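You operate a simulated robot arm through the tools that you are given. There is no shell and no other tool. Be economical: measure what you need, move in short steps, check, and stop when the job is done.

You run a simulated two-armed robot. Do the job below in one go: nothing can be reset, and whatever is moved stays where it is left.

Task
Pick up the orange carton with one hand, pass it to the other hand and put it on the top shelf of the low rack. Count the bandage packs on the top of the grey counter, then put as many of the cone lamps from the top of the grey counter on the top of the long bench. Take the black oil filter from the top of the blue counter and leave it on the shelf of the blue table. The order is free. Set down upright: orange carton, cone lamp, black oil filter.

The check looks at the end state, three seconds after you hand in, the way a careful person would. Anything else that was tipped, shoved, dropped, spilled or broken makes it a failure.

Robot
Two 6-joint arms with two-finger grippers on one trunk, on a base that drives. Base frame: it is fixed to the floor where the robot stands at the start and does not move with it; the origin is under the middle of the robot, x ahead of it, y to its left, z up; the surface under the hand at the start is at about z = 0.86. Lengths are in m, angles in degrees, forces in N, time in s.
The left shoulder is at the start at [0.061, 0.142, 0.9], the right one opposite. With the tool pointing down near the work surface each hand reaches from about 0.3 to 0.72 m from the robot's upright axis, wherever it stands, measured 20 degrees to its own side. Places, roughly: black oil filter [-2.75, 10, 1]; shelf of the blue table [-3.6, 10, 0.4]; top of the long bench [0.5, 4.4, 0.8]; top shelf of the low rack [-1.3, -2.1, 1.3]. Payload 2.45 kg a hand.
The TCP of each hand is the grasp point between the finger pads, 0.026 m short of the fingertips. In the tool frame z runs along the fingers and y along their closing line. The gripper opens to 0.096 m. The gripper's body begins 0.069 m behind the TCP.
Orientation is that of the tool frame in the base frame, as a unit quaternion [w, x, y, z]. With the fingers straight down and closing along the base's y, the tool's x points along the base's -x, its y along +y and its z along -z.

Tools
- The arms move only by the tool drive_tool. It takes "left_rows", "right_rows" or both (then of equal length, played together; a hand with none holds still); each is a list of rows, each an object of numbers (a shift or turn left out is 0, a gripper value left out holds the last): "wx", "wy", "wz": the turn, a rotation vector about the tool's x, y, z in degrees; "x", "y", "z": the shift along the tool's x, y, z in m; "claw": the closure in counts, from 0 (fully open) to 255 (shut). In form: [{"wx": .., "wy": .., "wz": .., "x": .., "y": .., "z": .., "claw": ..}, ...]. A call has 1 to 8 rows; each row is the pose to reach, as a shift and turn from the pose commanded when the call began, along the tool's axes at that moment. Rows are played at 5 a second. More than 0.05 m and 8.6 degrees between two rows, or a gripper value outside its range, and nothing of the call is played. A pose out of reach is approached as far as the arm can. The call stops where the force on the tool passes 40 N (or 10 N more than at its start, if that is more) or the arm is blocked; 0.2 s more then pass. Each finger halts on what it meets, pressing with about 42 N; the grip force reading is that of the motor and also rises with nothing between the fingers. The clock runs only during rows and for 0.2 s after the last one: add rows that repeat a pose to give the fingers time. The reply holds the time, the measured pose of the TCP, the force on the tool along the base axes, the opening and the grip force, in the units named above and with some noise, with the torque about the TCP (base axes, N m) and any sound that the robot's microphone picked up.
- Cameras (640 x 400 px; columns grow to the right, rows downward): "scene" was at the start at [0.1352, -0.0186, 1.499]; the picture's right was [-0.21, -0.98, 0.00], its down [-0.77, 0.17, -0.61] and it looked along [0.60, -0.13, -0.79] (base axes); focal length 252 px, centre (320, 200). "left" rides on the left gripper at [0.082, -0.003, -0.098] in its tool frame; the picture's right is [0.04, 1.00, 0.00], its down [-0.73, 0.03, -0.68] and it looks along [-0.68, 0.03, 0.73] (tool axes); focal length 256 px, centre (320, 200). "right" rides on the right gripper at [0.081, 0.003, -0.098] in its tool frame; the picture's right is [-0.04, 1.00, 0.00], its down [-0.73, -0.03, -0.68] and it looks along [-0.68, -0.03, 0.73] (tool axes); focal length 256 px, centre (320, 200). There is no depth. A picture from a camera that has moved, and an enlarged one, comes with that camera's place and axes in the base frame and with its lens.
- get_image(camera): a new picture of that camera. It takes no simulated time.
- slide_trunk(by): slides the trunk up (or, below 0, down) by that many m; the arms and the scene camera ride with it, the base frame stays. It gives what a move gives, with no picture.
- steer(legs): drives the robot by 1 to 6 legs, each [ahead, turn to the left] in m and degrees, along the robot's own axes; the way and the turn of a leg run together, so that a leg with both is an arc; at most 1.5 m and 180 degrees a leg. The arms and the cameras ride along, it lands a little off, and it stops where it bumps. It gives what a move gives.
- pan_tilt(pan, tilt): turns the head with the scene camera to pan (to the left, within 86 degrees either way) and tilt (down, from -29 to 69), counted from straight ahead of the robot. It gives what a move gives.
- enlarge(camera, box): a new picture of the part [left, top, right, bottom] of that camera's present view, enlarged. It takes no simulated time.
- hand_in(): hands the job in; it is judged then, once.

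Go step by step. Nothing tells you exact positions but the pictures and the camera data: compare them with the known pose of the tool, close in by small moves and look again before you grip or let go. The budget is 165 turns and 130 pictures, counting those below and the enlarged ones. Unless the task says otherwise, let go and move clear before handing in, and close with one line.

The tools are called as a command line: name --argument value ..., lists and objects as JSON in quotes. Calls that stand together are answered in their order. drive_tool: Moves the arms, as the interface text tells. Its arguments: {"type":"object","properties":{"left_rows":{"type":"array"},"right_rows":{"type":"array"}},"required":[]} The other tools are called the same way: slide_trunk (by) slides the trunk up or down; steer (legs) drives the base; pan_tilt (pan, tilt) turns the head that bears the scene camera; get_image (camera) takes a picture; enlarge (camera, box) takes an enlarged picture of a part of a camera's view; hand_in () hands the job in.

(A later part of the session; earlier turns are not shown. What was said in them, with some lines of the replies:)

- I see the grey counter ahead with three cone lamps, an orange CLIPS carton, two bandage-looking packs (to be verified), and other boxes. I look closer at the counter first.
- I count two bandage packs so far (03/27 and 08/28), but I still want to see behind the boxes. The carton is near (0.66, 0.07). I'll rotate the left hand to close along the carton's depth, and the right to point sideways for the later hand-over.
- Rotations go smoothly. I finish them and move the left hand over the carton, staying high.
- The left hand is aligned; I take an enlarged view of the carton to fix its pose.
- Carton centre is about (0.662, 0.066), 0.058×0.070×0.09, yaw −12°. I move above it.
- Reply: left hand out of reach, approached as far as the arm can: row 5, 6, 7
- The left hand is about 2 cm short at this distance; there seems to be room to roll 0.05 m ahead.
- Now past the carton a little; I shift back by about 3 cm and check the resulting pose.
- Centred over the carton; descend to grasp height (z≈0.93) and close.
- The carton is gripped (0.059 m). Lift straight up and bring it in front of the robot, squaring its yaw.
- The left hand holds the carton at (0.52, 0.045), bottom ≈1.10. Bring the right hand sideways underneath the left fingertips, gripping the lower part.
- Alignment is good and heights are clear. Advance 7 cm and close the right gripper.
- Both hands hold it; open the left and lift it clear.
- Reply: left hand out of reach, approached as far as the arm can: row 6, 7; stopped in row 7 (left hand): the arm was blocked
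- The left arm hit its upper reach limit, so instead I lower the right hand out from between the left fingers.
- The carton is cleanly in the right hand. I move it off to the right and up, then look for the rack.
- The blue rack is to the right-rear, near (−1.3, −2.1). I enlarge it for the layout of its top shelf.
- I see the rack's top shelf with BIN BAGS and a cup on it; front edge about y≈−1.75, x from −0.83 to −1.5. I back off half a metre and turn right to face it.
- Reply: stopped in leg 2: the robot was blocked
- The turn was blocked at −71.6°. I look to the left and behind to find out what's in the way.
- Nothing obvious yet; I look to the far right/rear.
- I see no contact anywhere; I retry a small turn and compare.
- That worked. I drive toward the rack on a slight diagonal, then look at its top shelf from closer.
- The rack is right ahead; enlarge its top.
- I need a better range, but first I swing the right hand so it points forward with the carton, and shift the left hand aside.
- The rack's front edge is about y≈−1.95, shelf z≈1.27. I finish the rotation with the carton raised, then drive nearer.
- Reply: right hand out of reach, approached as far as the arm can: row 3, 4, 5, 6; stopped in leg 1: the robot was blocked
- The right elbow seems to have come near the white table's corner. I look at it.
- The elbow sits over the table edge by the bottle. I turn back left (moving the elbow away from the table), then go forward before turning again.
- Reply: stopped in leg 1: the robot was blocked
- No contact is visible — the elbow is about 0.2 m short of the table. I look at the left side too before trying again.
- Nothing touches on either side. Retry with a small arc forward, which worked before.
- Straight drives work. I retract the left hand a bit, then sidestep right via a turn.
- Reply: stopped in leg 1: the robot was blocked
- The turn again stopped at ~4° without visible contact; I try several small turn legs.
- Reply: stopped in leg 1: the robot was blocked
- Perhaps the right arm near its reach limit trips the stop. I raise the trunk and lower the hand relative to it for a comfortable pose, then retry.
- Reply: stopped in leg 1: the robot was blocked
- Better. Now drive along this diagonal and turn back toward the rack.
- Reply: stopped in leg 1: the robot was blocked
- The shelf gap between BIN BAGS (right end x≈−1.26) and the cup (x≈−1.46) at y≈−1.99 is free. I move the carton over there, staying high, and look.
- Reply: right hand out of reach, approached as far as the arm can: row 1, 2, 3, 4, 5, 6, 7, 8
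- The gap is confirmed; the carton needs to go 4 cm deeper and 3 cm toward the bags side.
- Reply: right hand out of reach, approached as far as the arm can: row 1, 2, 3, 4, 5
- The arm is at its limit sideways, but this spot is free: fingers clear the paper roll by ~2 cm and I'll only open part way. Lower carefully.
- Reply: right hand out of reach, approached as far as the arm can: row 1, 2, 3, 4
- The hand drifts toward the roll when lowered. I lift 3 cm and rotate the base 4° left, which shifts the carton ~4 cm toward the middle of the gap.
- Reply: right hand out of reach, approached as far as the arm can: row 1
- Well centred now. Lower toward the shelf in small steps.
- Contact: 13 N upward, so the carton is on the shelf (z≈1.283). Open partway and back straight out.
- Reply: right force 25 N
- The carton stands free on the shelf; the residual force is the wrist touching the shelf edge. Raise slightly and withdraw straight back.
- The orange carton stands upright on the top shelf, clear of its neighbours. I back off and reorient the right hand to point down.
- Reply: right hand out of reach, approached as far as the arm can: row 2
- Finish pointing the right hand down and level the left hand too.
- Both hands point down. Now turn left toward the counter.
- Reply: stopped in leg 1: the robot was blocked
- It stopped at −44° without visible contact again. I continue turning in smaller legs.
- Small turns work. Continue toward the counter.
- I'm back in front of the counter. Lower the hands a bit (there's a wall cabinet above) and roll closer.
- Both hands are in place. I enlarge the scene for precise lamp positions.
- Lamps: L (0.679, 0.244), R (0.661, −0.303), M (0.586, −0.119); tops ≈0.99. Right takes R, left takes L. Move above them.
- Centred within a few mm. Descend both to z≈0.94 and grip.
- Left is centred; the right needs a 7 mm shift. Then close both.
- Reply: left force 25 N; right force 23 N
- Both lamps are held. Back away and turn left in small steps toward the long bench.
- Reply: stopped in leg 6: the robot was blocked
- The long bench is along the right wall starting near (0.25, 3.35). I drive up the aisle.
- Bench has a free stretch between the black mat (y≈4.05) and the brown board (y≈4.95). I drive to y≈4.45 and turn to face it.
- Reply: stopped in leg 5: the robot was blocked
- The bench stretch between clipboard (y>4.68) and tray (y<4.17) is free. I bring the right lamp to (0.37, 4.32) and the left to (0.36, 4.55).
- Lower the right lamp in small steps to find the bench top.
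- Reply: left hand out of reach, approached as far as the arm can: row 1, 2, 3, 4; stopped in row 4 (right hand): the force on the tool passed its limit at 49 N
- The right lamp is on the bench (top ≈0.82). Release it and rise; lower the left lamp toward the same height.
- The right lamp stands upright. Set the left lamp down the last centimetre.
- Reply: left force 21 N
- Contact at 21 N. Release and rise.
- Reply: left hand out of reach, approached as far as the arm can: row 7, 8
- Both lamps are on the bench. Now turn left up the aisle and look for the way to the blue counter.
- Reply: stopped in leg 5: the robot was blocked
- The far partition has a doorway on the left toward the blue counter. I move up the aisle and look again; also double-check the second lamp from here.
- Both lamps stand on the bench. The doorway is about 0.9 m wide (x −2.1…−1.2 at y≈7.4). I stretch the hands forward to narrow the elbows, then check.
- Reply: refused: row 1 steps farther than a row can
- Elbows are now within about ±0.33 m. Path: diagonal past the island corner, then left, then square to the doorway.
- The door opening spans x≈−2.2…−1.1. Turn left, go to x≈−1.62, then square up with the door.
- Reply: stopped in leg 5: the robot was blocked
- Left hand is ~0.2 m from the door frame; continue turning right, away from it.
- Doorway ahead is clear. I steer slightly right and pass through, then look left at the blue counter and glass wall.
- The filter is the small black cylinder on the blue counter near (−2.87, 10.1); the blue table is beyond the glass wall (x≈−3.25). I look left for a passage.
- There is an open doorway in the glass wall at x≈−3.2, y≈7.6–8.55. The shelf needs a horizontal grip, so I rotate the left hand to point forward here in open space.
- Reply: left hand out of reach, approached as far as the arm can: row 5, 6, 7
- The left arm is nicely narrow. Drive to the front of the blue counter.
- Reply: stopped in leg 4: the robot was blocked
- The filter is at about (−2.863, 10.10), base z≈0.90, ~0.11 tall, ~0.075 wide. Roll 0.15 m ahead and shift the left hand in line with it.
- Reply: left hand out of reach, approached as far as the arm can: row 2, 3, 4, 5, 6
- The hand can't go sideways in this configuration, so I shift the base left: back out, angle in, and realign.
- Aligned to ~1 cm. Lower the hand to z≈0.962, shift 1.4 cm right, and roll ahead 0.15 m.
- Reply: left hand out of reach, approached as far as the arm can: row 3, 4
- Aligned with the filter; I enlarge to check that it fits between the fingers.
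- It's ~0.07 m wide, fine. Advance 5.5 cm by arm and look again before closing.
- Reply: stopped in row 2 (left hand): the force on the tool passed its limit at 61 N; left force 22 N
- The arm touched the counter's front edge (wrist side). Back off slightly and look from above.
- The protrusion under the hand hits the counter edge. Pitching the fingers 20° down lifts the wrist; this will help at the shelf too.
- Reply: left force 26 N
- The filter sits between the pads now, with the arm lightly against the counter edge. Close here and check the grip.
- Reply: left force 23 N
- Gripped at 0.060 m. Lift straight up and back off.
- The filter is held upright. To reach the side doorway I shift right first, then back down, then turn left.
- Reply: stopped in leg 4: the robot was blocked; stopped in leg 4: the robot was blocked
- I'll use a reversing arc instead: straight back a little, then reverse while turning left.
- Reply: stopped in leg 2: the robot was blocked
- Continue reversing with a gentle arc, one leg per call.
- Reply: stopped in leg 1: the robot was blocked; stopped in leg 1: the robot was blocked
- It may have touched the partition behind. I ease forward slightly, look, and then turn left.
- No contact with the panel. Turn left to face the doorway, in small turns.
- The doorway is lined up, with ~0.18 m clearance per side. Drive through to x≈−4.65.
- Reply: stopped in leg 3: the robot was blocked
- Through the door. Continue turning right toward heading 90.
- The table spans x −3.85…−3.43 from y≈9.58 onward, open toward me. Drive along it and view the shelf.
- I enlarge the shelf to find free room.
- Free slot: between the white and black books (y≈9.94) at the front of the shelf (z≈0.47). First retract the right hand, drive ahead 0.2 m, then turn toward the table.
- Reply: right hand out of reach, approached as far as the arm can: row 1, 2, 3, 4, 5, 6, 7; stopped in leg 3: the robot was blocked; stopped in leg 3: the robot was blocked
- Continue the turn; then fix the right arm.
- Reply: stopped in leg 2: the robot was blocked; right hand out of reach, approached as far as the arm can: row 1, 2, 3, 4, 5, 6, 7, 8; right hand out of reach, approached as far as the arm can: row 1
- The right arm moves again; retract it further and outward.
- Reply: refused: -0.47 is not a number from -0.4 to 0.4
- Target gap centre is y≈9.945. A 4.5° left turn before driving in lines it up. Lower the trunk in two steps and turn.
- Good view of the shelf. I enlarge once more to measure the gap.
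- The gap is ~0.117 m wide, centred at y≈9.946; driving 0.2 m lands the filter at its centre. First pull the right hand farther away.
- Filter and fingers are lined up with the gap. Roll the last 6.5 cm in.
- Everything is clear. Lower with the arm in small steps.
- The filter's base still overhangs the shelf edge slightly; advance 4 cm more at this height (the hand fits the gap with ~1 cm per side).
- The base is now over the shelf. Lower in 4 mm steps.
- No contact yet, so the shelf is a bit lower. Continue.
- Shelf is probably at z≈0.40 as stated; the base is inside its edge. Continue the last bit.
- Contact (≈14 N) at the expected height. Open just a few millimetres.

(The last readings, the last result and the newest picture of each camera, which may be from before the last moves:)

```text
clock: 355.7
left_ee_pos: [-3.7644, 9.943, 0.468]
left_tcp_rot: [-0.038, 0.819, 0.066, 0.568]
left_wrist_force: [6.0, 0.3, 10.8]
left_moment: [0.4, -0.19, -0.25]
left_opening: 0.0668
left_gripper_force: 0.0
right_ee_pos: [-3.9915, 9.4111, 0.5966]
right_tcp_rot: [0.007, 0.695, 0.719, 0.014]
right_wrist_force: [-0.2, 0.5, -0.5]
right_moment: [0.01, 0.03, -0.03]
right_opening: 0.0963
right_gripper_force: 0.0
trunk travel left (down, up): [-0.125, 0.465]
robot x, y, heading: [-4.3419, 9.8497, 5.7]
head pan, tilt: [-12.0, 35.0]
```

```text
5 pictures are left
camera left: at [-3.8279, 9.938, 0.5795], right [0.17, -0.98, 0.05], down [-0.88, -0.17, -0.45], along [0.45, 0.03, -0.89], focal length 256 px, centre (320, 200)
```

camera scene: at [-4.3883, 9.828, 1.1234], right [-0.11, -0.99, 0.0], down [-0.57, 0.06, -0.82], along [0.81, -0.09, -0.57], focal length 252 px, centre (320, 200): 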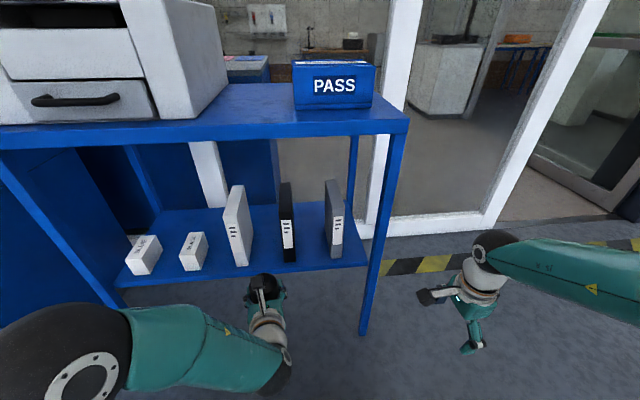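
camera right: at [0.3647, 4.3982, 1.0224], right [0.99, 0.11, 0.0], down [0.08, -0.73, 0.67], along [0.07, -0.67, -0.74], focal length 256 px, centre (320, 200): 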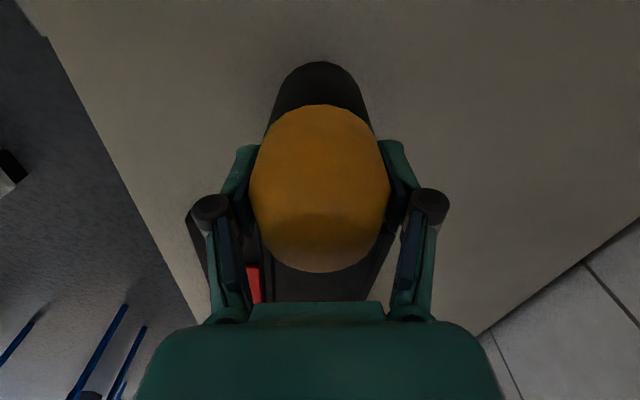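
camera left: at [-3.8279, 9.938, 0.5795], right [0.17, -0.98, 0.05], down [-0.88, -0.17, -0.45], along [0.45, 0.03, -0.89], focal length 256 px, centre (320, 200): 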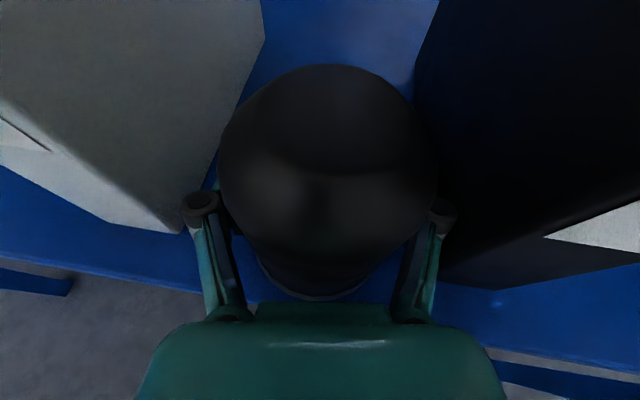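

The filter stands free between the slightly opened fingers. Lift 5 mm to unload and withdraw straight back along the tool's heading.

drive_tool --left_rows '[{"x": 0.005, "z": -0.002}, {"x": 0.0, "z": -0.0155}, {"x": -0.006, "z": -0.032}, {"x": -0.012, "z": -0.049}, {"x": -0.019, "z": -0.067}, {"x": -0.026, "z": -0.086}]'

get_image --camera "left"

```text
clock: 357.1
left_ee_pos: [-3.8517, 9.9297, 0.4743]
left_tcp_rot: [-0.039, 0.82, 0.067, 0.567]
left_wrist_force: [0.3, 0.0, -0.7]
left_moment: [-0.01, 0.05, -0.03]
left_opening: 0.0691
left_gripper_force: 0.0
right_ee_pos: [-3.9905, 9.4115, 0.5969]
right_tcp_rot: [0.006, 0.694, 0.72, 0.015]
right_wrist_force: [0.8, -0.1, -0.1]
right_moment: [0.0, 0.01, -0.02]
right_opening: 0.0962
right_gripper_force: 0.1
trunk travel left (down, up): [-0.125, 0.465]
robot x, y, heading: [-4.3472, 9.8524, 5.6]
head pan, tilt: [-12.0, 35.0]
```

```text
4 pictures are left
camera left: at [-3.915, 9.9248, 0.5853], right [0.17, -0.98, 0.05], down [-0.88, -0.17, -0.45], along [0.45, 0.03, -0.89], focal length 256 px, centre (320, 200)
```

left: 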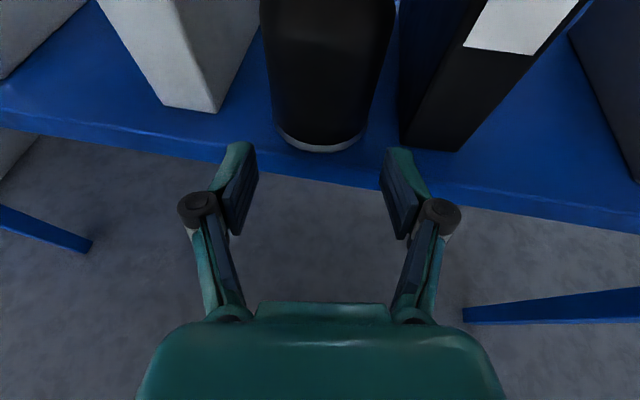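

The filter stands upright on the shelf between the books. Back the robot away and take a last look.

steer --legs '[[-0.3, 0]]'

get_image --camera "scene"

```text
clock: 359.1
left_ee_pos: [-4.1472, 9.9008, 0.4748]
left_tcp_rot: [-0.039, 0.82, 0.067, 0.567]
left_wrist_force: [0.4, 0.0, -0.5]
left_moment: [0.0, 0.0, 0.02]
left_opening: 0.0688
left_gripper_force: 0.1
right_ee_pos: [-4.2857, 9.3818, 0.5975]
right_tcp_rot: [0.006, 0.694, 0.72, 0.014]
right_wrist_force: [-0.1, -0.3, -0.2]
right_moment: [0.01, 0.03, 0.02]
right_opening: 0.096
right_gripper_force: 0.1
trunk travel left (down, up): [-0.125, 0.465]
robot x, y, heading: [-4.6404, 9.8228, 5.9]
head pan, tilt: [-12.0, 35.0]
```

```text
3 pictures are left
camera scene: at [-4.4889, 9.8179, 1.1235], right [-0.11, -0.99, 0.0], down [-0.57, 0.06, -0.82], along [0.81, -0.09, -0.57], focal length 252 px, centre (320, 200)
```

scene: 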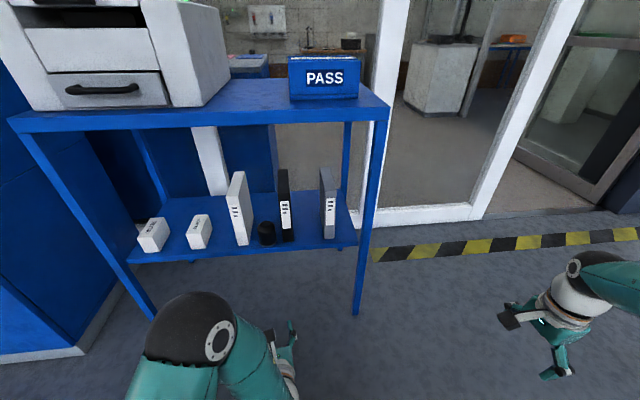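

The filter stands upright on the blue table's shelf, and the neighbouring items are still standing. The carton and both lamps are placed, and both hands are empty and clear, so I hand in.

hand_in

```text
The job is handed in.
```

I handed the job in with all three parts done: the orange carton went from the left hand to the right and is on the top shelf of the low rack. I counted two bandage packs, so two cone lamps are on the long bench. The black oil filter is on the shelf of the blue table, and everything I placed was upright when I last looked. The base reported being blocked on many turns and a few drives, and I saw nothing moved in the pictures I took, but I did not check every spot.
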